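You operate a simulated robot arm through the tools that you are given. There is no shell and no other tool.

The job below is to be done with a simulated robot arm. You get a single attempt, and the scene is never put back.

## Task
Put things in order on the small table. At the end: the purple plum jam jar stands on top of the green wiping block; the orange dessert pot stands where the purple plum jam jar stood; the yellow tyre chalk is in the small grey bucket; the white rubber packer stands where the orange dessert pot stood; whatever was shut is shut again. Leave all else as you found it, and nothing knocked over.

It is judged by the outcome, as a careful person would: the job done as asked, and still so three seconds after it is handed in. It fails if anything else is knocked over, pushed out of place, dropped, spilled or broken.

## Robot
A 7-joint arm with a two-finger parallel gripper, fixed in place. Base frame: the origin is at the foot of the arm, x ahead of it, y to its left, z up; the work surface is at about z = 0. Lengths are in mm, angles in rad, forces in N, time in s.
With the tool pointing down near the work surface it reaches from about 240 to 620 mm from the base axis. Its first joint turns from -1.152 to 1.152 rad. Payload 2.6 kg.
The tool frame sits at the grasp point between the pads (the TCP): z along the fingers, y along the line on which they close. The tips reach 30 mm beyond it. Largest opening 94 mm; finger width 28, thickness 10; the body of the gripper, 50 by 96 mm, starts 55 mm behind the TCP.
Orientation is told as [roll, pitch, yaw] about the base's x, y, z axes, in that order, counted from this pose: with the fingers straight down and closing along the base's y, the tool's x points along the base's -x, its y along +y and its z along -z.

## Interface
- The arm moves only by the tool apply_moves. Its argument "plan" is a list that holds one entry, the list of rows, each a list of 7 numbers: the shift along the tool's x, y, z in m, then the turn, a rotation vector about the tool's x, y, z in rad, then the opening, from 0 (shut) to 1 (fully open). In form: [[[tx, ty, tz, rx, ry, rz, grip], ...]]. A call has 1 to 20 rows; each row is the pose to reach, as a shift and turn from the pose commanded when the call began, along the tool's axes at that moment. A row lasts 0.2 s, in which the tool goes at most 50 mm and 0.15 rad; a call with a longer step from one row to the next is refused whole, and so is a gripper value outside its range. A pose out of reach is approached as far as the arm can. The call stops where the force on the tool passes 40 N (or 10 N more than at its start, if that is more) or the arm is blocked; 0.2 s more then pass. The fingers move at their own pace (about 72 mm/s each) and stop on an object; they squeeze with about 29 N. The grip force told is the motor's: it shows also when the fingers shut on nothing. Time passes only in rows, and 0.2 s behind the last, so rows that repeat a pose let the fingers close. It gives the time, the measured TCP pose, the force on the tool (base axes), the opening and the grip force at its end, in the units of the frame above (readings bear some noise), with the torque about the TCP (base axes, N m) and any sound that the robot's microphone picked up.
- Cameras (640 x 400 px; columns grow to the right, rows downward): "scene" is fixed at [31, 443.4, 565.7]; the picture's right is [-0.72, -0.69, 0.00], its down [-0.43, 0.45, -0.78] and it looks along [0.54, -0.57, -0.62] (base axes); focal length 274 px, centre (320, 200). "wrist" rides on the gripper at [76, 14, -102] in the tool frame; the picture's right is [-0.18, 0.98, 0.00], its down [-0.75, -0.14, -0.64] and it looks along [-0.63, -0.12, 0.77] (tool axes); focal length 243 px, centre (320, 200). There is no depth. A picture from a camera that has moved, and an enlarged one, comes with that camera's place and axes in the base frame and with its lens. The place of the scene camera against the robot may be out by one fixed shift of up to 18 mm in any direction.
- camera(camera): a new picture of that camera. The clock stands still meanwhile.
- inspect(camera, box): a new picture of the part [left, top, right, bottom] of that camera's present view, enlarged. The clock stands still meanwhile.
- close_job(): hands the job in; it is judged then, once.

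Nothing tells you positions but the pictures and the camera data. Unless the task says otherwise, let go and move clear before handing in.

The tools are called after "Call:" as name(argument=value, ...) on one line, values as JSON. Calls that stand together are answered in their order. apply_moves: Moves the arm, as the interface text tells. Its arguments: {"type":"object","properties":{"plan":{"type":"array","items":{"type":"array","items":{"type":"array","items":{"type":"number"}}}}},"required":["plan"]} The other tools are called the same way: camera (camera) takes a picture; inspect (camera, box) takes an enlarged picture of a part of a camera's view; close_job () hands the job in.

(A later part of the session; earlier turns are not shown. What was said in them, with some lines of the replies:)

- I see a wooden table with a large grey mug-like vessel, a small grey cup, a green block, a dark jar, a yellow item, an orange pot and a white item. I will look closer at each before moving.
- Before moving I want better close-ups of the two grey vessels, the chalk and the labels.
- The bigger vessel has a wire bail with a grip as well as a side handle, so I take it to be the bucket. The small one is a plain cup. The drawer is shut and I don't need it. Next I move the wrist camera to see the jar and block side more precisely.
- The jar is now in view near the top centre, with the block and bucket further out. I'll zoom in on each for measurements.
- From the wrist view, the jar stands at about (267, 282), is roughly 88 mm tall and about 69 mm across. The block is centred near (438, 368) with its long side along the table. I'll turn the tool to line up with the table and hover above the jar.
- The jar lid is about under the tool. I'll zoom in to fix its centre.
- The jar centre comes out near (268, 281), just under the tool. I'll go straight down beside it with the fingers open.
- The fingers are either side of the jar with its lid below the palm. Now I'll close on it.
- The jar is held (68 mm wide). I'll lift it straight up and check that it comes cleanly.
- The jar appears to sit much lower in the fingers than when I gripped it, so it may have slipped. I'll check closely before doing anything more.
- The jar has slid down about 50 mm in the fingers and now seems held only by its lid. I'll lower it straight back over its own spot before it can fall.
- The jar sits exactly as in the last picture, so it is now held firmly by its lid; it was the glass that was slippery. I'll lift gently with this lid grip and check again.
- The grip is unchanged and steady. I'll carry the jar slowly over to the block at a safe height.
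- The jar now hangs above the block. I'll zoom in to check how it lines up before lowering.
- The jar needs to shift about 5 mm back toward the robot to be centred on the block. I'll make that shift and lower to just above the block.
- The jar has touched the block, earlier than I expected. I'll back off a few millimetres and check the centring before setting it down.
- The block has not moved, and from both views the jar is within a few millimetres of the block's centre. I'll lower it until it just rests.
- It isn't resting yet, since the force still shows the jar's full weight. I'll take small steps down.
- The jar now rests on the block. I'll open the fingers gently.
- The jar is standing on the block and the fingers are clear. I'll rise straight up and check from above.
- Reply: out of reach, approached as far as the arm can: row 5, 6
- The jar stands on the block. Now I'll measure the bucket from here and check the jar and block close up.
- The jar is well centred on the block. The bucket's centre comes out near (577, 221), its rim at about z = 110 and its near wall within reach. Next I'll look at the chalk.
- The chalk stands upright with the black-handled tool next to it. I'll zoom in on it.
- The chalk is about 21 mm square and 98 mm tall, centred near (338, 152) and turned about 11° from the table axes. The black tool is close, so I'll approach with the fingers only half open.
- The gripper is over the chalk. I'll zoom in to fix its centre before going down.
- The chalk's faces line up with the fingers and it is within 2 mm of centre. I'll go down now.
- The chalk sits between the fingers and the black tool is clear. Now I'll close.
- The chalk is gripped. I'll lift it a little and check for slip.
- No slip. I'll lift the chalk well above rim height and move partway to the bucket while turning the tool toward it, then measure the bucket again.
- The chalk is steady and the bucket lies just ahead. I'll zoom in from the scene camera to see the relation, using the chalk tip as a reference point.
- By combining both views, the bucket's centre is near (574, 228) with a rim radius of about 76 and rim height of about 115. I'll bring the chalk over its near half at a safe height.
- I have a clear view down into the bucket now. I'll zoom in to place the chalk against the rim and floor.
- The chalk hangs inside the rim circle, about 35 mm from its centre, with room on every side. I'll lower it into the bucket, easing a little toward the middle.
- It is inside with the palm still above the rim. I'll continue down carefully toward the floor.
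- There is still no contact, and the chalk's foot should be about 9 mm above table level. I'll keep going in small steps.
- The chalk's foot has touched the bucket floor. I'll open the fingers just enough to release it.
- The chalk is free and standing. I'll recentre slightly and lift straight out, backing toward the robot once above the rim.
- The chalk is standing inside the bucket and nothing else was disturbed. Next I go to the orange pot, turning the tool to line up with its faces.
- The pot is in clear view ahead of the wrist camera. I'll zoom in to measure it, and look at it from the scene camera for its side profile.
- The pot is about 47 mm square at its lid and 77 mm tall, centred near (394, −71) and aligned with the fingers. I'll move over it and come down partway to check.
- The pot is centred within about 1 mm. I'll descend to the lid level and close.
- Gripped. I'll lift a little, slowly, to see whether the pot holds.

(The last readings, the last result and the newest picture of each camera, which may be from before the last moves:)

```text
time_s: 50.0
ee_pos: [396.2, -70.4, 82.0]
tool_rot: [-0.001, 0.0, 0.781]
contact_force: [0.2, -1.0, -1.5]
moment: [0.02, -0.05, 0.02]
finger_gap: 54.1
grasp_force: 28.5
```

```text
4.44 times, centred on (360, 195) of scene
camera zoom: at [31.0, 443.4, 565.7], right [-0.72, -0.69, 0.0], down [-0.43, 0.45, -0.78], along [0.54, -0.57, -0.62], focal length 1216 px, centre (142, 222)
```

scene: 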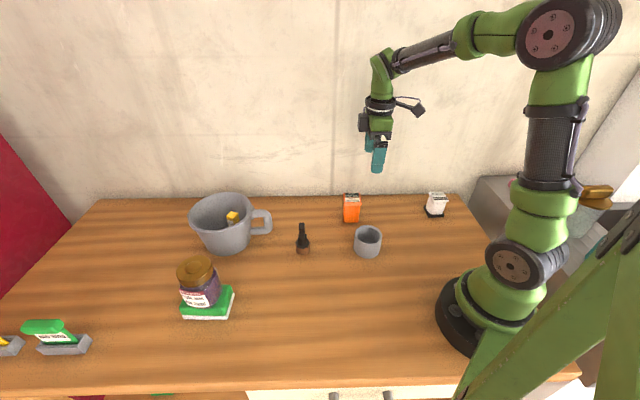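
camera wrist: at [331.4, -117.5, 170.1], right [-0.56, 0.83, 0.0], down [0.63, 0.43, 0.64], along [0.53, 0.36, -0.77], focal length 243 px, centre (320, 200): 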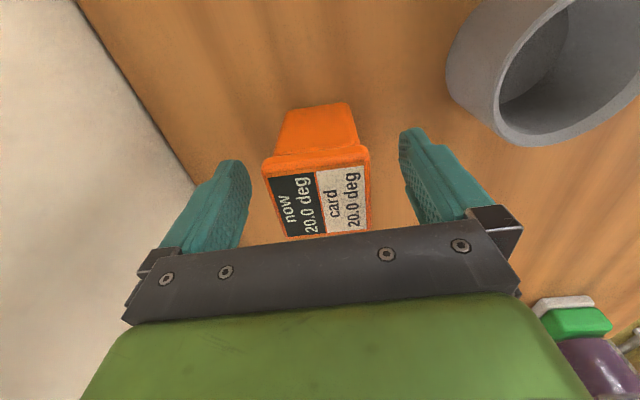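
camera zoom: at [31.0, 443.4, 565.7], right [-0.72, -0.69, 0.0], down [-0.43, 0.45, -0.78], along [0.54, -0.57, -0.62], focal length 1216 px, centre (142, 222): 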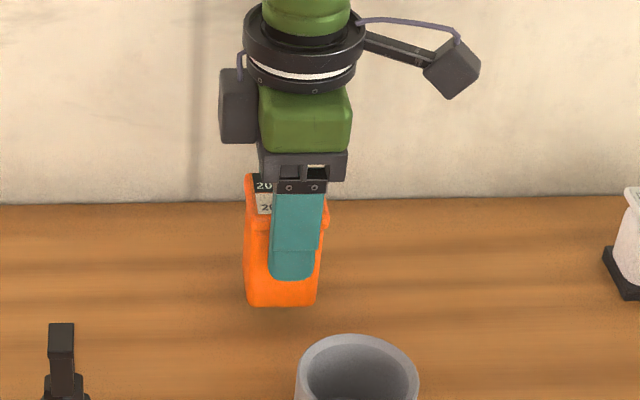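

The pot came up whole with no slip. I'll raise it well above everything before carrying it across.

Call:
apply_moves(plan=[[[0, 0, -0.01, 0, 0, 0, 0.3], [0, 0, -0.03, 0, 0, 0, 0.3], [0, 0, -0.05, 0, 0, 0, 0.3], [0, 0, -0.07, 0, 0, 0, 0.3], [0, 0, -0.09, 0, 0, 0, 0.3], [0, 0, -0.108, 0, 0, 0, 0.3], [0, 0, -0.118, 0, 0, 0, 0.3], [0, 0, -0.118, 0, 0, 0, 0.3]]])

Call:
camera(camera="wrist")

```text
time_s: 51.8
ee_pos: [394.7, -71.9, 199.6]
tool_rot: [0.0, 0.0, 0.781]
contact_force: [0.5, 0.1, -1.2]
moment: [0.01, -0.01, 0.0]
finger_gap: 53.6
grasp_force: 28.8
```

```text
taken
camera wrist: at [331.5, -117.3, 302.1], right [-0.56, 0.83, 0.0], down [0.63, 0.43, 0.64], along [0.53, 0.36, -0.77], focal length 243 px, centre (320, 200)
```

wrist: 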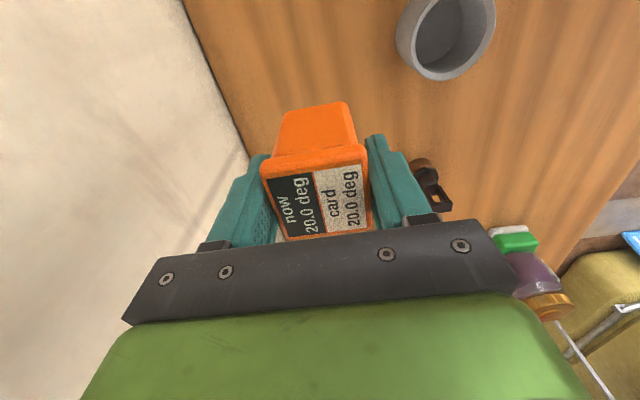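

I'll carry the pot across to where the jar stood.

Call:
apply_moves(plan=[[[-0.0031, 0.0068, 0, 0, 0, 0, 0.3], [-0.0094, 0.0204, 0, 0, 0, 0, 0.3], [-0.0172, 0.0374, 0, 0, 0, 0, 0.3], [-0.0266, 0.0578, 0, 0, 0, 0, 0.3], [-0.036, 0.0782, 0, 0, 0, 0, 0.3], [-0.0454, 0.0986, 0, 0, 0, 0, 0.3], [-0.0547, 0.119, 0, 0, 0, 0, 0.3], [-0.0641, 0.1394, 0, 0, 0, 0, 0.3], [-0.0735, 0.1598, 0, 0, 0, 0, 0.3], [-0.0829, 0.1801, 0, 0, 0, 0, 0.3], [-0.0923, 0.2005, 0, 0, 0, 0, 0.3], [-0.1017, 0.2209, 0, 0, 0, 0, 0.3], [-0.111, 0.2413, 0, 0, 0, 0, 0.3], [-0.1204, 0.2617, 0, 0, 0, 0, 0.3], [-0.1298, 0.2821, 0, 0, 0, 0, 0.3], [-0.1392, 0.3025, 0, 0, 0, 0, 0.3], [-0.147, 0.3195, 0, 0, 0, 0, 0.3], [-0.1533, 0.3331, 0, 0, 0, 0, 0.3], [-0.1564, 0.3399, 0, 0, 0, 0, 0.3], [-0.1564, 0.3399, 0, 0, 0, 0, 0.3]]])

Call:
camera(camera="wrist")

Call:
camera(camera="scene")

```text
time_s: 56.0
ee_pos: [267.7, 278.9, 200.2]
tool_rot: [0.001, 0.0, 0.781]
contact_force: [-0.3, 0.3, -1.7]
moment: [-0.04, -0.01, -0.03]
finger_gap: 54.2
grasp_force: 29.6
```

```text
taken
camera wrist: at [203.3, 234.3, 302.7], right [-0.56, 0.83, 0.0], down [0.63, 0.43, 0.64], along [0.53, 0.36, -0.77], focal length 243 px, centre (320, 200)
```

wrist: 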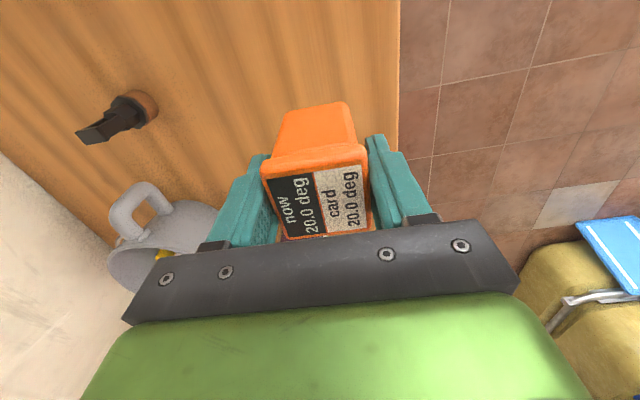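

```text
taken
```

scene: 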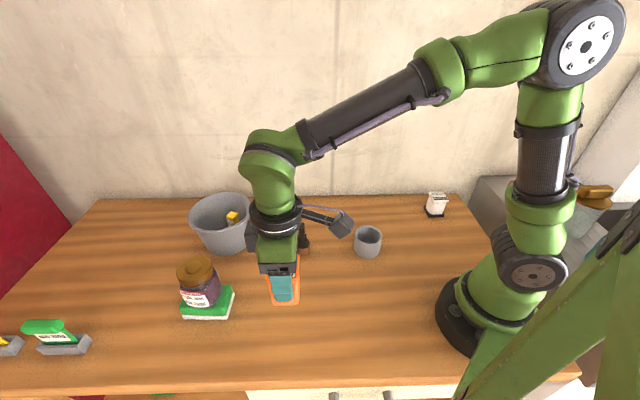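

The pot is above the jar's old spot and held steady. I'll lower it.

Call:
apply_moves(plan=[[[-0.001, 0.001, 0.015, 0, 0, 0, 0.3], [-0.001, 0.001, 0.035, 0, 0, 0, 0.3], [-0.001, 0.001, 0.055, 0, 0, 0, 0.3], [-0.001, 0.001, 0.075, 0, 0, 0, 0.3], [-0.001, 0.001, 0.095, 0, 0, 0, 0.3], [-0.001, 0.001, 0.11, 0, 0, 0, 0.3], [-0.001, 0.001, 0.12, 0, 0, 0, 0.3], [-0.001, 0.001, 0.126, 0, 0, 0, 0.3], [-0.001, 0.001, 0.126, 0, 0, 0, 0.3]]])

Call:
inspect(camera="scene", box=[230, 240, 340, 360])

```text
time_s: 58.0
ee_pos: [267.0, 280.7, 74.3]
tool_rot: [-0.002, 0.0, 0.78]
contact_force: [0.0, 0.2, -2.7]
moment: [0.0, -0.01, -0.03]
finger_gap: 54.2
grasp_force: 29.0
```

```text
3.33 times, centred on (285, 300) of scene
camera zoom: at [31.0, 443.5, 565.7], right [-0.72, -0.69, 0.0], down [-0.43, 0.45, -0.78], along [0.54, -0.57, -0.62], focal length 912 px, centre (437, -133)
```

zoom: 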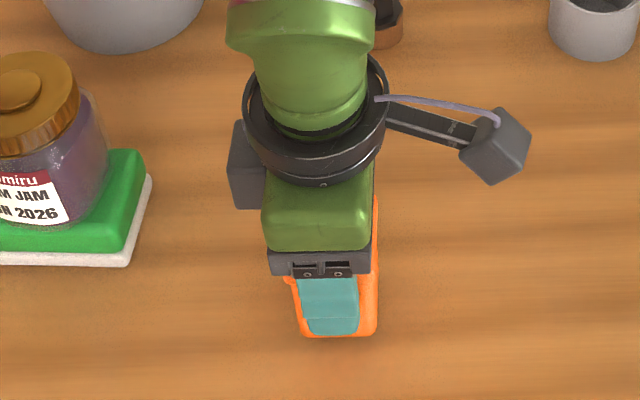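

Call:
apply_moves(plan=[[[0, 0, 0.002, 0, 0, 0, 0.3], [0, 0, 0.004, 0, 0, 0, 0.3], [0, 0, 0.005, 0, 0, 0, 0.3], [0, 0, 0.005, 0, 0, 0, 0.3]]])

```text
time_s: 59.0
ee_pos: [267.7, 280.4, 69.4]
tool_rot: [0.0, -0.001, 0.78]
contact_force: [0.5, 0.9, -1.2]
moment: [-0.03, -0.04, 0.01]
finger_gap: 54.0
grasp_force: 28.6
```

Call:
apply_moves(plan=[[[0, 0, 0.001, 0, 0, 0, 0.3], [0, 0, 0.0018, 0, 0, 0, 0.3], [0, 0, 0.0018, 0, 0, 0, 0.3]]])

```text
time_s: 59.8
ee_pos: [265.8, 281.8, 67.7]
tool_rot: [0.0, -0.001, 0.781]
contact_force: [-3.1, -2.6, 8.1]
moment: [-0.16, 0.13, -0.02]
finger_gap: 53.9
grasp_force: 28.9
```

The pot has touched down. I'll release it.

Call:
apply_moves(plan=[[[0, 0, -0.0008, 0, 0, 0, 0.58], [0, 0, -0.0008, 0, 0, 0, 0.65], [0, 0, -0.0008, 0, 0, 0, 0.75], [0, 0, -0.0008, 0, 0, 0, 0.9], [0, 0, -0.0008, 0, 0, 0, 1], [0, 0, -0.0008, 0, 0, 0, 1]]])

Call:
camera(camera="wrist")

```text
time_s: 61.2
ee_pos: [268.2, 281.8, 68.2]
tool_rot: [0.001, 0.001, 0.779]
contact_force: [-0.3, -1.1, 0.6]
moment: [0.02, 0.0, 0.01]
finger_gap: 94.0
grasp_force: 0.0
```

```text
taken
camera wrist: at [203.5, 236.0, 170.6], right [-0.56, 0.83, 0.0], down [0.63, 0.43, 0.64], along [0.53, 0.36, -0.77], focal length 243 px, centre (320, 200)
```

wrist: 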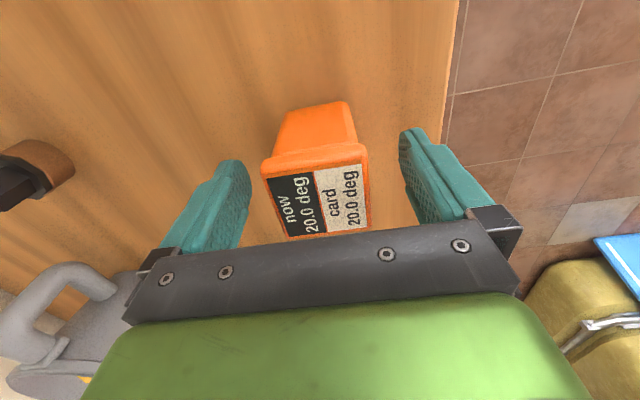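

The pot stands free where the jar was. I'll rise and head over toward the white packer, keeping clear of the robot's own base.

Call:
apply_moves(plan=[[[0, 0, -0.012, 0, 0, 0, 1], [0, 0, -0.04, 0, 0, 0, 1], [0, 0, -0.08, 0, 0, 0, 1], [0, 0, -0.12, 0, 0, 0, 1], [0, 0, -0.155, 0, 0, 0, 1], [0.0095, -0.031, -0.16, 0, 0, 0.1, 1], [0.019, -0.0625, -0.16, 0, 0, 0.2, 1], [0.0285, -0.094, -0.16, 0, 0, 0.3, 1], [0.038, -0.125, -0.16, 0, 0, 0.4, 1], [0.0475, -0.156, -0.16, 0, 0, 0.5, 1], [0.057, -0.1875, -0.16, 0, 0, 0.6, 1], [0.0665, -0.219, -0.16, 0, 0, 0.7, 1], [0.0757, -0.25, -0.16, 0, 0, 0.78, 1], [0.0757, -0.25, -0.16, 0, 0, 0.78, 1]]])

Call:
camera(camera="scene")

Call:
camera(camera="wrist")

```text
time_s: 64.2
ee_pos: [390.1, 49.3, 230.5]
tool_rot: [-0.002, -0.001, 0.0]
contact_force: [-0.5, 0.2, 0.2]
moment: [-0.01, 0.01, 0.01]
finger_gap: 94.3
grasp_force: 0.0
```

```text
taken
```

scene: 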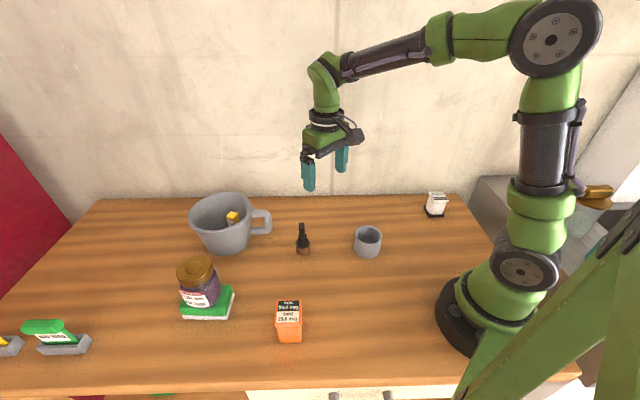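

```text
taken
camera wrist: at [314.5, 61.7, 332.4], right [0.18, 0.98, 0.0], down [0.75, -0.14, 0.64], along [0.63, -0.12, -0.77], focal length 243 px, centre (320, 200)
```

wrist: 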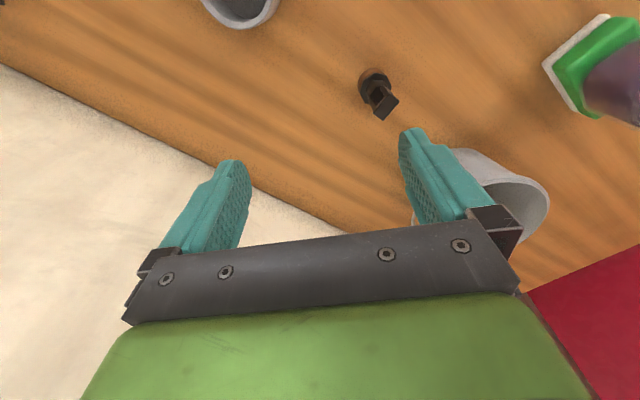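

Call:
apply_moves(plan=[[[0.01, -0.017, -0.005, 0, 0, 0.05, 1], [0.026, -0.043, -0.01, 0, 0, 0.12, 1], [0.043, -0.071, -0.01, 0, 0, 0.19, 1], [0.06, -0.099, -0.01, 0, 0, 0.26, 1], [0.077, -0.127, -0.01, 0, 0, 0.33, 1], [0.094, -0.155, -0.01, 0, 0, 0.4, 1], [0.111, -0.183, -0.01, 0, 0, 0.47, 1], [0.128, -0.211, -0.01, 0, 0, 0.54, 1], [0.145, -0.239, -0.01, 0, 0, 0.61, 1], [0.162, -0.267, -0.01, 0, 0, 0.68, 1], [0.178, -0.294, -0.01, 0, 0, 0.75, 1], [0.19, -0.314, -0.01, 0, 0, 0.79, 1], [0.19, -0.314, -0.01, 0, 0, 0.79, 1], [0.19, -0.314, -0.01, 0, 0, 0.79, 1]]])

Call:
camera(camera="wrist")

Call:
camera(camera="scene")

```text
time_s: 67.2
ee_pos: [199.3, -263.4, 237.8]
tool_rot: [0.0, -0.001, -0.789]
contact_force: [-0.2, 0.7, -1.0]
moment: [-0.02, -0.01, 0.0]
finger_gap: 94.0
grasp_force: 0.1
```

```text
taken
camera wrist: at [155.6, -202.6, 339.5], right [0.83, 0.56, 0.0], down [0.43, -0.63, 0.64], along [0.36, -0.53, -0.77], focal length 243 px, centre (320, 200)
```

wrist: 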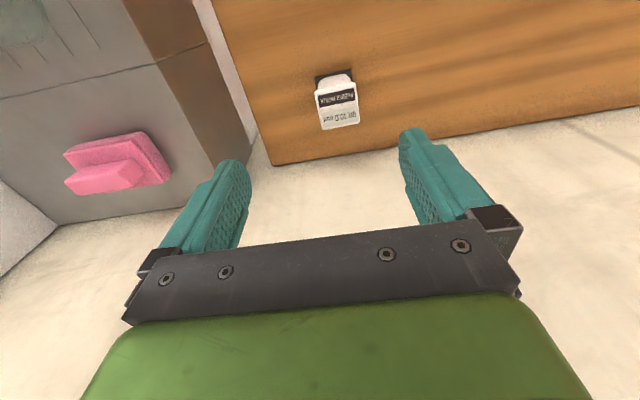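

```text
taken
```

scene: 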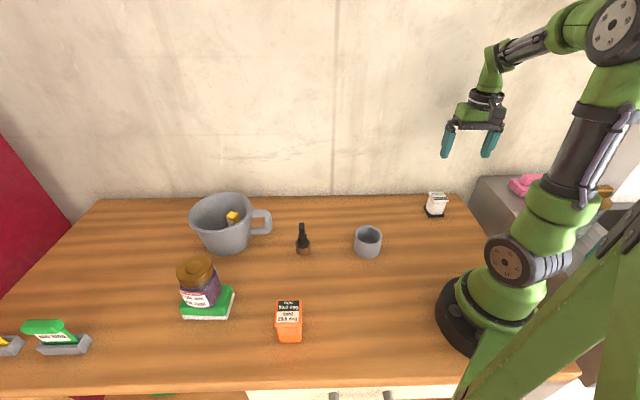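

The white packer is in view near the table corner. I'll zoom in to measure it.

Call:
inspect(camera="wrist", box=[290, 55, 380, 145])

Call:
inspect(camera="scene", box=[415, 185, 460, 222])

```text
4.44 times, centred on (335, 100) of wrist
camera zoom: at [155.6, -202.6, 339.5], right [0.83, 0.56, 0.0], down [0.43, -0.63, 0.64], along [0.36, -0.53, -0.77], focal length 1078 px, centre (253, 644)
```

zoom: 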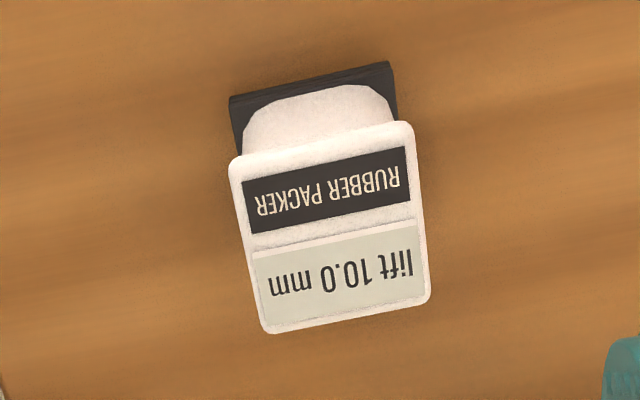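

```text
10.81 times, centred on (438, 204) of scene
camera zoom: at [31.0, 443.4, 565.7], right [-0.72, -0.69, 0.0], down [-0.43, 0.45, -0.78], along [0.54, -0.57, -0.62], focal length 2959 px, centre (-950, 162)
```

zoom: 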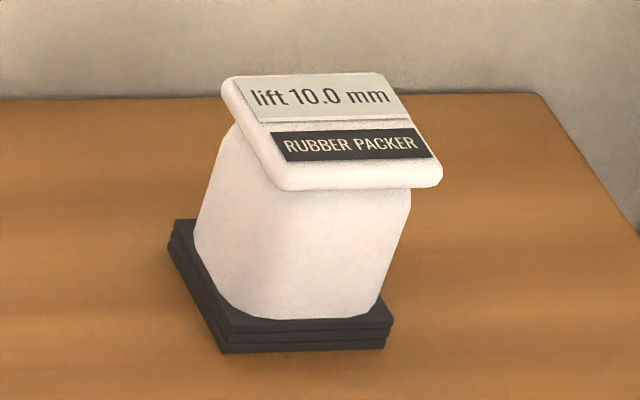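

The packer's top plate is about 43 mm square and 65 mm high, on a 46 mm black foot, centred near (226, −266). That leaves about 95 mm to the wall. I'll move over it and check again at mid height.

Call:
apply_moves(plan=[[[-0.007, 0.006, 0.01, 0, 0, 0, 1], [-0.014, 0.012, 0.03, 0, 0, 0, 1], [-0.0205, 0.017, 0.055, 0, 0, 0, 1], [-0.0205, 0.017, 0.08, 0, 0, 0, 1], [-0.0205, 0.017, 0.1, 0, 0, 0, 1], [-0.0205, 0.017, 0.11, 0, 0, 0, 1], [-0.0205, 0.017, 0.11, 0, 0, 0, 1]]])

Call:
camera(camera="wrist")

Call:
inspect(camera="wrist", box=[260, 60, 380, 180])

Call:
inspect(camera="scene", box=[400, 120, 490, 230])

```text
time_s: 68.8
ee_pos: [225.7, -266.9, 127.7]
tool_rot: [0.0, 0.0, -0.787]
contact_force: [-0.4, -0.2, -0.5]
moment: [-0.01, 0.03, -0.01]
finger_gap: 93.8
grasp_force: 0.0
```

```text
taken
camera wrist: at [182.5, -203.9, 230.1], right [0.83, 0.56, 0.0], down [0.43, -0.63, 0.64], along [0.36, -0.53, -0.77], focal length 243 px, centre (320, 200)
```

wrist: 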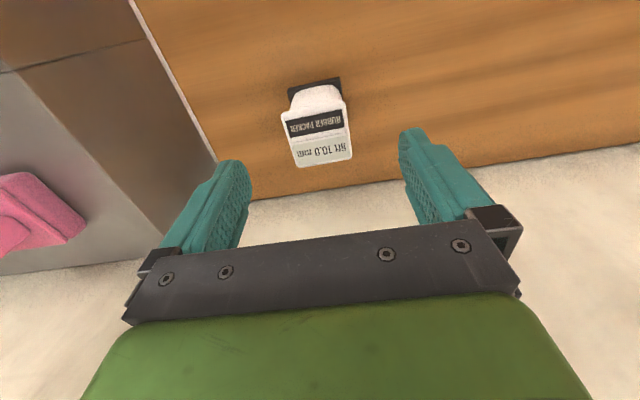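

```text
3.33 times, centred on (320, 120) of wrist
camera zoom: at [182.5, -203.9, 230.1], right [0.83, 0.56, 0.0], down [0.43, -0.63, 0.64], along [0.36, -0.53, -0.77], focal length 809 px, centre (320, 467)
```

zoom: 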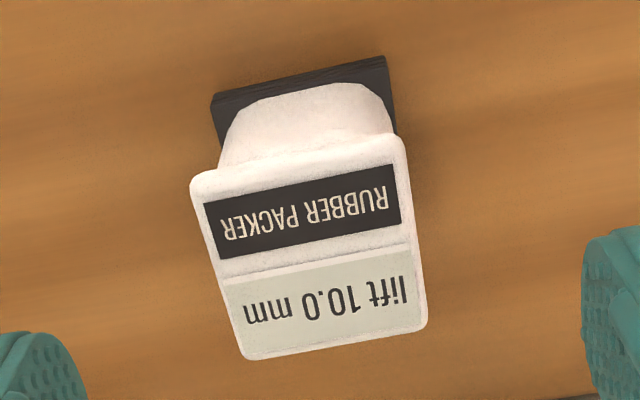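

```text
3.64 times, centred on (445, 175) of scene
camera zoom: at [31.0, 443.4, 565.7], right [-0.72, -0.69, 0.0], down [-0.43, 0.45, -0.78], along [0.54, -0.57, -0.62], focal length 995 px, centre (-134, 291)
```

zoom: 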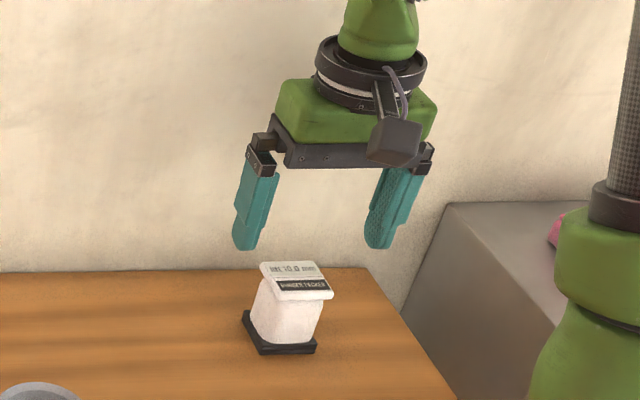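

It is centred within about 1.5 mm. I'll descend around it and close on the top plate.

Call:
apply_moves(plan=[[[0, -0.001, 0.02, 0, 0, 0, 1], [0, -0.001, 0.038, 0, 0, 0, 1], [0, -0.001, 0.053, 0, 0, 0, 1], [0, -0.001, 0.064, 0, 0, 0, 1], [0, -0.001, 0.07, 0, 0, 0, 1], [0, -0.001, 0.07, 0, 0, 0, 1]]])

Call:
camera(camera="wrist")

Call:
inspect(camera="scene", box=[400, 140, 490, 230])

```text
time_s: 70.2
ee_pos: [224.4, -266.4, 58.0]
tool_rot: [0.001, 0.0, -0.787]
contact_force: [-0.4, 0.5, -0.6]
moment: [0.0, 0.03, -0.05]
finger_gap: 94.1
grasp_force: 0.0
```

```text
taken
camera wrist: at [182.4, -204.8, 159.7], right [0.83, 0.56, 0.0], down [0.43, -0.63, 0.64], along [0.36, -0.53, -0.77], focal length 243 px, centre (320, 200)
```

wrist: 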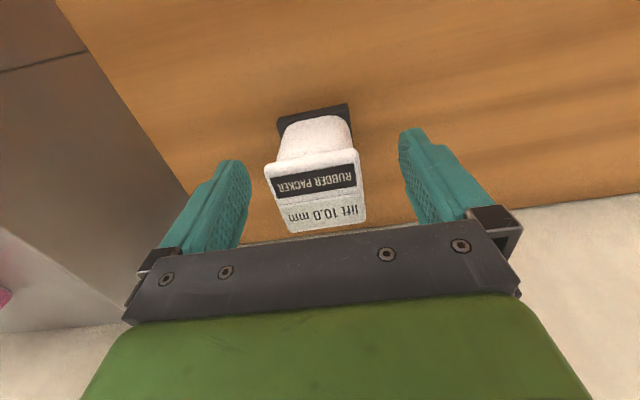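

```text
4.44 times, centred on (445, 185) of scene
camera zoom: at [31.0, 443.4, 565.7], right [-0.72, -0.69, 0.0], down [-0.43, 0.45, -0.78], along [0.54, -0.57, -0.62], focal length 1216 px, centre (-236, 267)
```

zoom: 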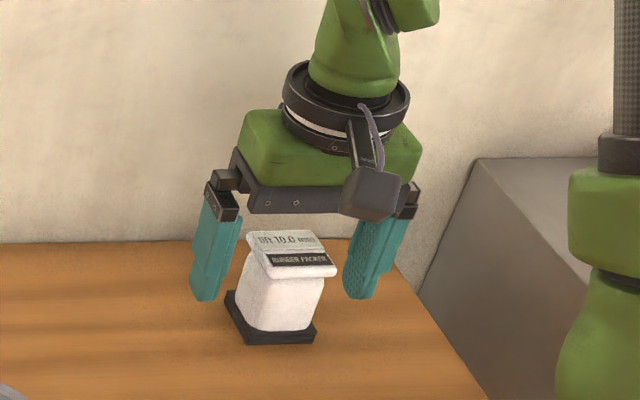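

Call:
apply_moves(plan=[[[0, 0, 0, 0, 0, 0, 0.8], [0, 0, 0, 0, 0, 0, 0.65], [0, 0, 0, 0, 0, 0, 0.52], [0, 0, 0, 0, 0, 0, 0.4], [0, 0, 0, 0, 0, 0, 0.25], [0, 0, 0, 0, 0, 0, 0.25]]])

Call:
inspect(camera="wrist", box=[220, 90, 420, 250])

```text
time_s: 71.6
ee_pos: [226.2, -267.6, 58.0]
tool_rot: [0.0, 0.001, -0.789]
contact_force: [-2.0, -1.4, 3.4]
moment: [-0.02, 0.07, -0.02]
finger_gap: 49.0
grasp_force: 29.4
```

```text
2.50 times, centred on (320, 170) of wrist
camera zoom: at [182.3, -204.9, 159.9], right [0.83, 0.56, 0.0], down [0.43, -0.63, 0.64], along [0.36, -0.53, -0.77], focal length 606 px, centre (320, 275)
```

zoom: 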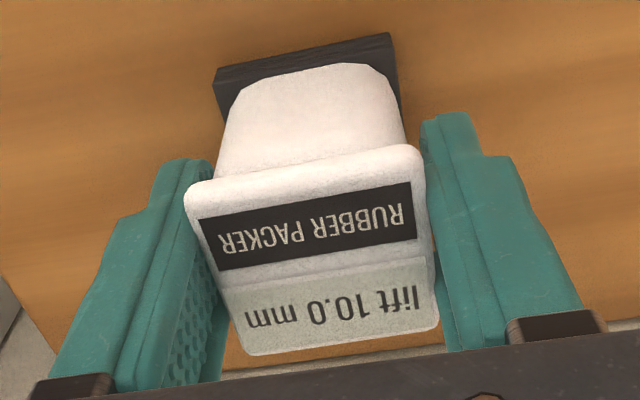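

Gripped on the plate. I'll lift it only about 8 mm and see whether it comes up as one piece.

Call:
apply_moves(plan=[[[0, 0, -0.002, 0, 0, 0, 0.25], [0, 0, -0.004, 0, 0, 0, 0.25], [0, 0, -0.006, 0, 0, 0, 0.25], [0, 0, -0.008, 0, 0, 0, 0.25], [0, 0, -0.008, 0, 0, 0, 0.25]]])

Call:
inspect(camera="wrist", box=[220, 90, 420, 250])

Call:
inspect(camera="scene", box=[410, 170, 470, 230])

```text
time_s: 72.8
ee_pos: [223.2, -265.5, 67.0]
tool_rot: [0.0, 0.001, -0.789]
contact_force: [-0.1, 0.2, -1.6]
moment: [-0.01, -0.01, 0.01]
finger_gap: 49.1
grasp_force: 28.9
```

```text
2.50 times, centred on (320, 170) of wrist
camera zoom: at [182.1, -204.6, 168.9], right [0.83, 0.56, 0.0], down [0.43, -0.63, 0.64], along [0.36, -0.53, -0.77], focal length 606 px, centre (320, 275)
```

zoom: 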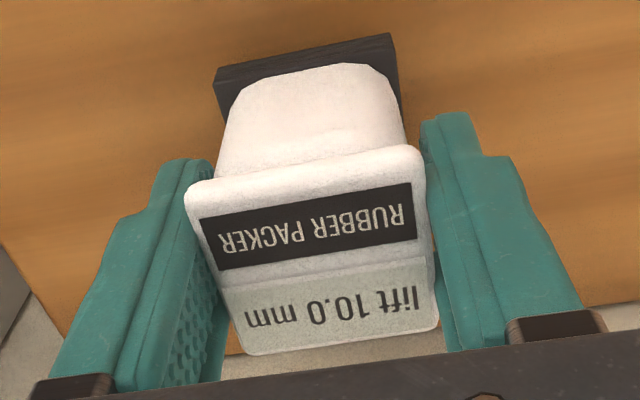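

```text
6.67 times, centred on (440, 200) of scene
camera zoom: at [31.0, 443.4, 565.7], right [-0.72, -0.69, 0.0], down [-0.43, 0.45, -0.78], along [0.54, -0.57, -0.62], focal length 1824 px, centre (-480, 200)
```

zoom: 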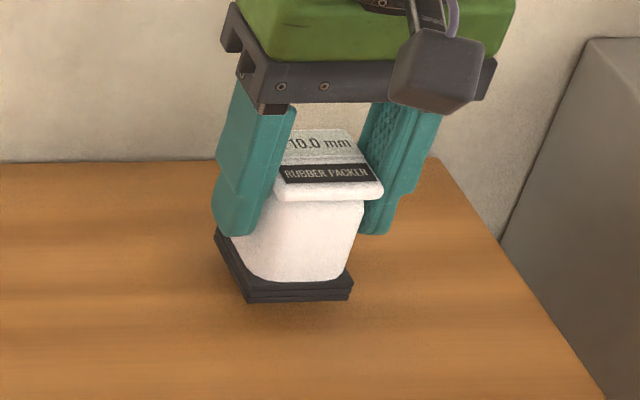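

It lifts as one piece, foot included, and holds. I'll carry it low and slowly straight to where the pot stood; the path is clear of the cup.

Call:
apply_moves(plan=[[[0.0004, 0.0052, 0, 0, 0, 0, 0.25], [0.0012, 0.0155, 0, 0, 0, 0, 0.25], [0.0023, 0.0309, 0, 0, 0, 0, 0.25], [0.0035, 0.0464, 0, 0, 0, 0, 0.25], [0.0048, 0.0632, 0, 0, 0, 0, 0.25], [0.006, 0.0799, 0, 0, 0, 0, 0.25], [0.0073, 0.0967, 0, 0, 0, 0, 0.25], [0.0086, 0.1135, 0, 0, 0, 0, 0.25], [0.0098, 0.1302, 0, 0, 0, 0, 0.25], [0.0111, 0.147, 0, 0, 0, 0, 0.25], [0.0124, 0.1638, 0, 0, 0, 0, 0.25], [0.0137, 0.1805, 0, 0, 0, 0, 0.25], [0.0149, 0.1973, 0, 0, 0, 0, 0.25], [0.0162, 0.2141, 0, 0, 0, 0, 0.25], [0.0174, 0.2295, 0, 0, 0, 0, 0.25], [0.0183, 0.2424, 0, 0, 0, 0, 0.25], [0.0191, 0.2527, 0, 0, 0, 0, 0.25], [0.0195, 0.2579, 0, 0, 0, 0, 0.25], [0.0195, 0.2579, 0, 0, 0, 0, 0.25]]])

Call:
camera(camera="wrist")

Call:
camera(camera="scene")

```text
time_s: 76.8
ee_pos: [394.2, -71.4, 66.8]
tool_rot: [0.0, 0.0, -0.789]
contact_force: [-1.3, -0.2, -0.9]
moment: [0.03, 0.02, 0.01]
finger_gap: 49.1
grasp_force: 29.1
```

```text
taken
camera wrist: at [351.0, -9.0, 168.8], right [0.83, 0.56, 0.0], down [0.43, -0.63, 0.64], along [0.36, -0.53, -0.77], focal length 243 px, centre (320, 200)
```

wrist: 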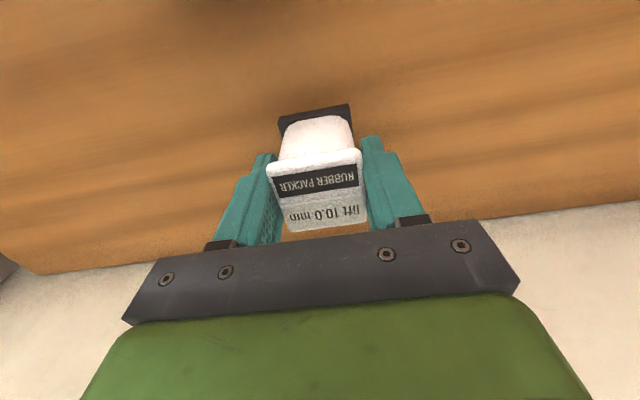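

```text
taken
```

scene: 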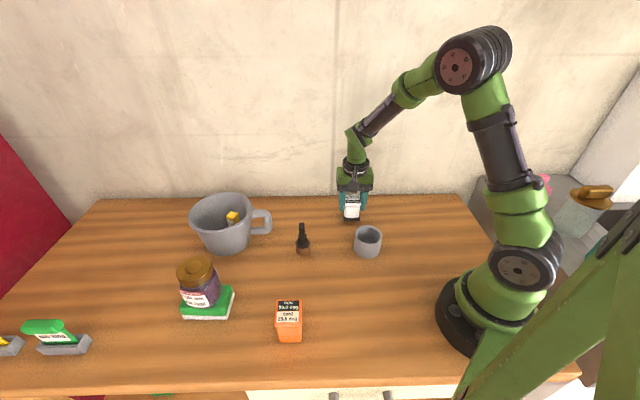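

The packer is over the pot's old spot. I'll lower it to the table.

Call:
apply_moves(plan=[[[0, 0, 0.002, 0, 0, 0, 0.25], [0, 0, 0.004, 0, 0, 0, 0.25], [0, 0, 0.006, 0, 0, 0, 0.25], [0, 0, 0.0065, 0, 0, 0, 0.25], [0, 0, 0.0065, 0, 0, 0, 0.25]]])

```text
time_s: 78.0
ee_pos: [394.2, -71.4, 59.0]
tool_rot: [0.0, 0.0, -0.788]
contact_force: [0.1, -0.7, -1.8]
moment: [0.02, 0.0, 0.02]
finger_gap: 49.2
grasp_force: 28.7
```

Call:
apply_moves(plan=[[[0, 0, 0.001, 0, 0, 0, 0.25], [0, 0, 0.002, 0, 0, 0, 0.25], [0, 0, 0.002, 0, 0, 0, 0.25]]])

```text
time_s: 78.8
ee_pos: [393.8, -71.0, 58.1]
tool_rot: [0.0, 0.0, -0.788]
contact_force: [0.4, -0.7, -1.4]
moment: [-0.03, 0.01, -0.01]
finger_gap: 49.1
grasp_force: 29.1
```

Call:
apply_moves(plan=[[[0, 0, 0.001, 0, 0, 0, 0.25], [0, 0, 0.0015, 0, 0, 0, 0.25], [0, 0, 0.0015, 0, 0, 0, 0.25]]])

```text
time_s: 79.6
ee_pos: [393.8, -71.0, 57.1]
tool_rot: [0.0, -0.001, -0.788]
contact_force: [-4.1, 1.3, 4.9]
moment: [0.1, 0.04, 0.07]
finger_gap: 48.9
grasp_force: 29.1
```

It has touched down. I'll release it gently.

Call:
apply_moves(plan=[[[0, 0, -0.0005, 0, 0, 0, 0.53], [0, 0, -0.0005, 0, 0, 0, 0.6], [0, 0, -0.0005, 0, 0, 0, 0.72], [0, 0, -0.0005, 0, 0, 0, 0.85], [0, 0, -0.0005, 0, 0, 0, 1], [0, 0, -0.0005, 0, 0, 0, 1]]])

Call:
camera(camera="wrist")

```text
time_s: 81.0
ee_pos: [394.6, -71.0, 57.1]
tool_rot: [0.0, 0.001, -0.789]
contact_force: [-0.2, 0.1, -0.4]
moment: [-0.03, 0.01, -0.01]
finger_gap: 94.0
grasp_force: 0.0
```

```text
taken
camera wrist: at [351.4, -9.2, 159.8], right [0.83, 0.56, 0.0], down [0.43, -0.63, 0.64], along [0.36, -0.53, -0.77], focal length 243 px, centre (320, 200)
```

wrist: 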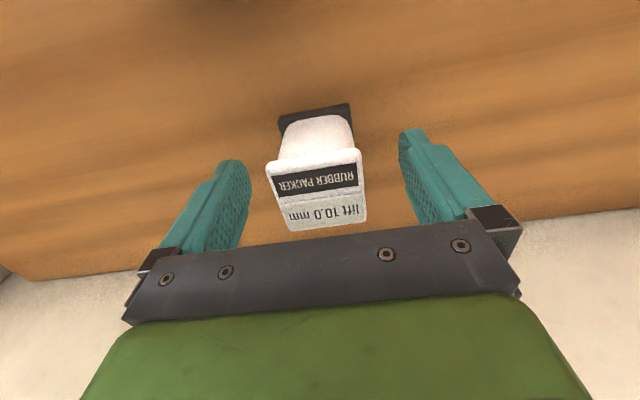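

The packer is standing on its own. I'll rise straight up and withdraw to a clear position for a final check.

Call:
apply_moves(plan=[[[0, 0, -0.012, 0, 0, 0, 1], [0, 0, -0.04, 0, 0, 0, 1], [0, 0, -0.08, 0, 0, 0, 1], [0, 0, -0.12, 0, 0, 0, 1], [0, 0, -0.16, 0, 0, 0, 1], [0, 0, -0.2, 0, 0, 0, 1], [0.01, 0.0, -0.24, 0, 0, -0.1, 1], [0.03, 0.0, -0.26, 0, 0, -0.2, 1], [0.06, 0.0, -0.28, 0, 0, -0.3, 1], [0.09, 0.005, -0.29, 0, 0, -0.4, 1], [0.12, 0.01, -0.29, 0, 0, -0.5, 1], [0.14, 0.02, -0.29, 0, 0, -0.6, 1], [0.15, 0.03, -0.29, 0, 0, -0.7, 1], [0.15, 0.03, -0.29, 0, 0, -0.789, 1], [0.15, 0.03, -0.29, 0, 0, -0.789, 1]]])

Call:
camera(camera="wrist")

Call:
camera(camera="scene")

```text
time_s: 84.2
ee_pos: [309.1, 56.4, 347.1]
tool_rot: [0.0, 0.0, 0.002]
contact_force: [-0.2, -0.7, -1.0]
moment: [-0.02, 0.0, -0.02]
finger_gap: 94.3
grasp_force: 0.1
```

```text
taken
camera wrist: at [234.1, 67.7, 450.5], right [0.18, 0.98, 0.0], down [0.75, -0.14, 0.64], along [0.63, -0.12, -0.77], focal length 243 px, centre (320, 200)
```

wrist: 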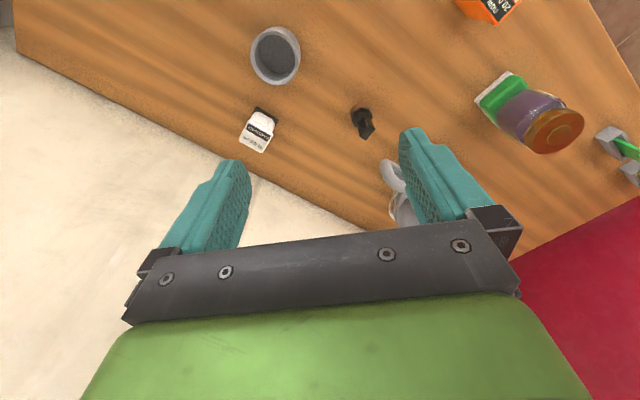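

```text
taken
```

scene: 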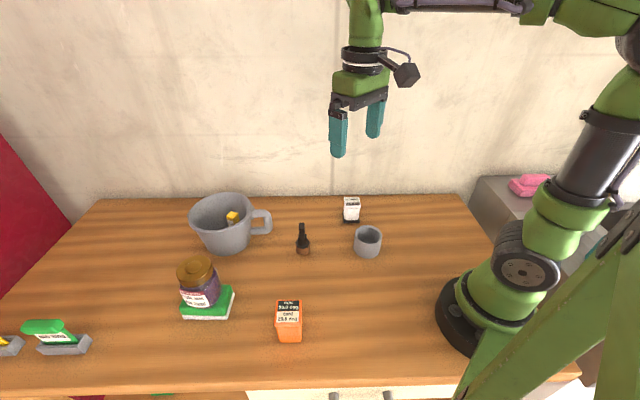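

Everything appears in place. I'll take close-ups to verify each item before handing in.

Call:
inspect(camera="scene", box=[160, 180, 320, 280])

Call:
inspect(camera="scene", box=[300, 180, 460, 280])

Call:
inspect(camera="scene", box=[160, 250, 320, 350])

Call:
inspect(camera="scene", box=[240, 340, 460, 400])

Call:
inspect(camera="wrist", box=[340, 0, 640, 240])

```text
4.00 times, centred on (240, 230) of scene
camera zoom: at [31.0, 443.4, 565.7], right [-0.72, -0.69, 0.0], down [-0.43, 0.45, -0.78], along [0.54, -0.57, -0.62], focal length 1095 px, centre (640, 80)
```

zoom: 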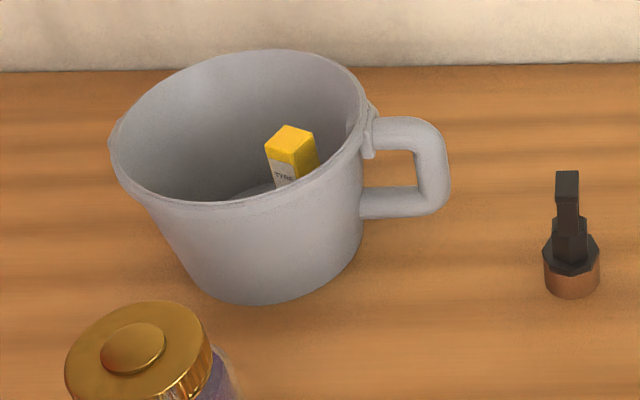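

```text
4.00 times, centred on (380, 230) of scene
camera zoom: at [31.0, 443.4, 565.7], right [-0.72, -0.69, 0.0], down [-0.43, 0.45, -0.78], along [0.54, -0.57, -0.62], focal length 1095 px, centre (80, 80)
```

zoom: 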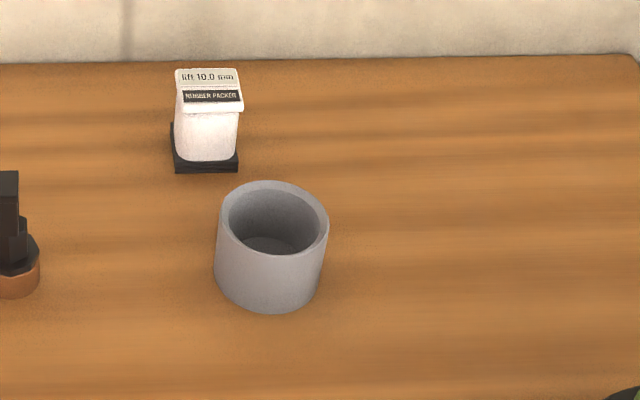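

```text
4.00 times, centred on (240, 300) of scene
camera zoom: at [31.0, 443.4, 565.7], right [-0.72, -0.69, 0.0], down [-0.43, 0.45, -0.78], along [0.54, -0.57, -0.62], focal length 1095 px, centre (640, -200)
```

zoom: 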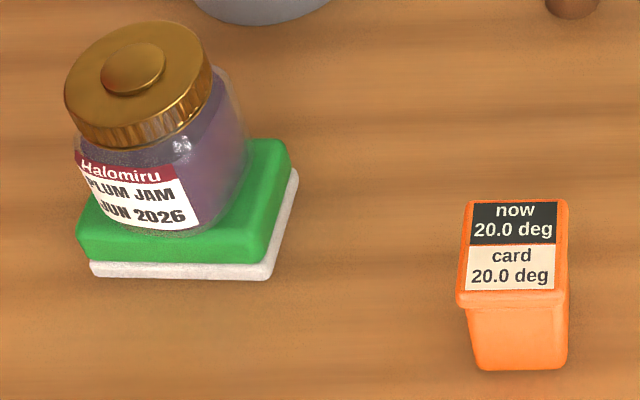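

```text
2.91 times, centred on (350, 370) of scene
camera zoom: at [31.0, 443.4, 565.7], right [-0.72, -0.69, 0.0], down [-0.43, 0.45, -0.78], along [0.54, -0.57, -0.62], focal length 796 px, centre (233, -294)
```

zoom: 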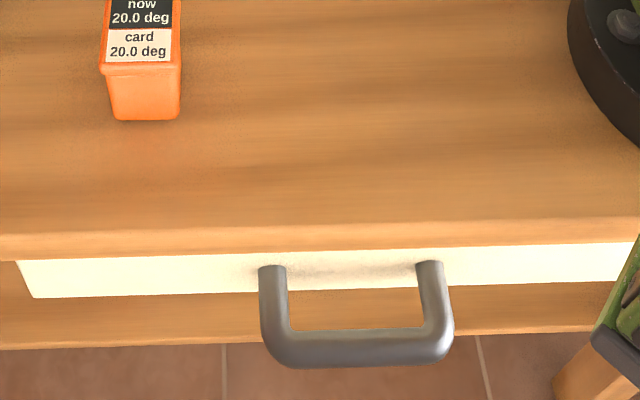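

```text
1.67 times, centred on (490, 120) of wrist
camera zoom: at [234.1, 67.7, 450.5], right [0.18, 0.98, 0.0], down [0.75, -0.14, 0.64], along [0.63, -0.12, -0.77], focal length 404 px, centre (37, 333)
```

zoom: 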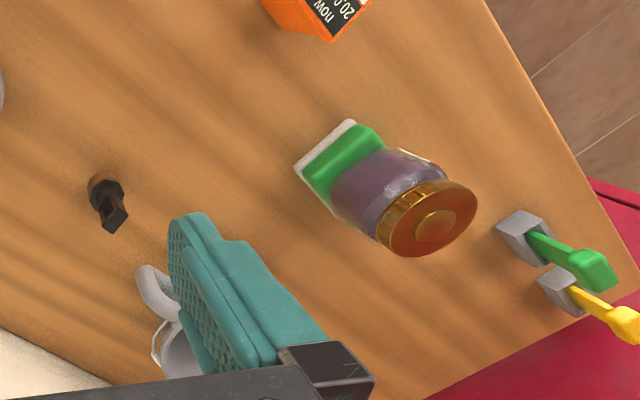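

The close-ups confirm the result:
- **Jam jar:** stands centred on the green block.
- **Dessert pot:** stands where the jar was.
- **Tyre chalk:** is in the bucket, which has not moved.
- **Rubber packer:** stands where the pot was.
- **Everything else:** the cup, the black tool and the shut drawer are as I found them, and the arm is clear.

I'm handing the job in.

Call:
close_job()

```text
The job is handed in.
```

The table is set as you asked and the job is handed in; the final close-ups showed everything standing and in place.

- **Plum jam jar:** stands on the green wiping block. It slid about 50 mm in the fingers on the first lift, so I lowered it and carried it by its lid. It did not fall.
- **Dessert pot:** stands where the jar was.
- **Tyre chalk:** stands upright in the bucket. There were two grey vessels, and I took the larger one as the bucket because it has a wire carrying handle. The smaller one is a plain cup, which I left alone.
- **Rubber packer:** stands where the pot was, in one piece with its black foot.
- **Everything else:** the drawer stayed shut throughout. The cup, black tool and bucket were where I found them, and nothing was knocked over.
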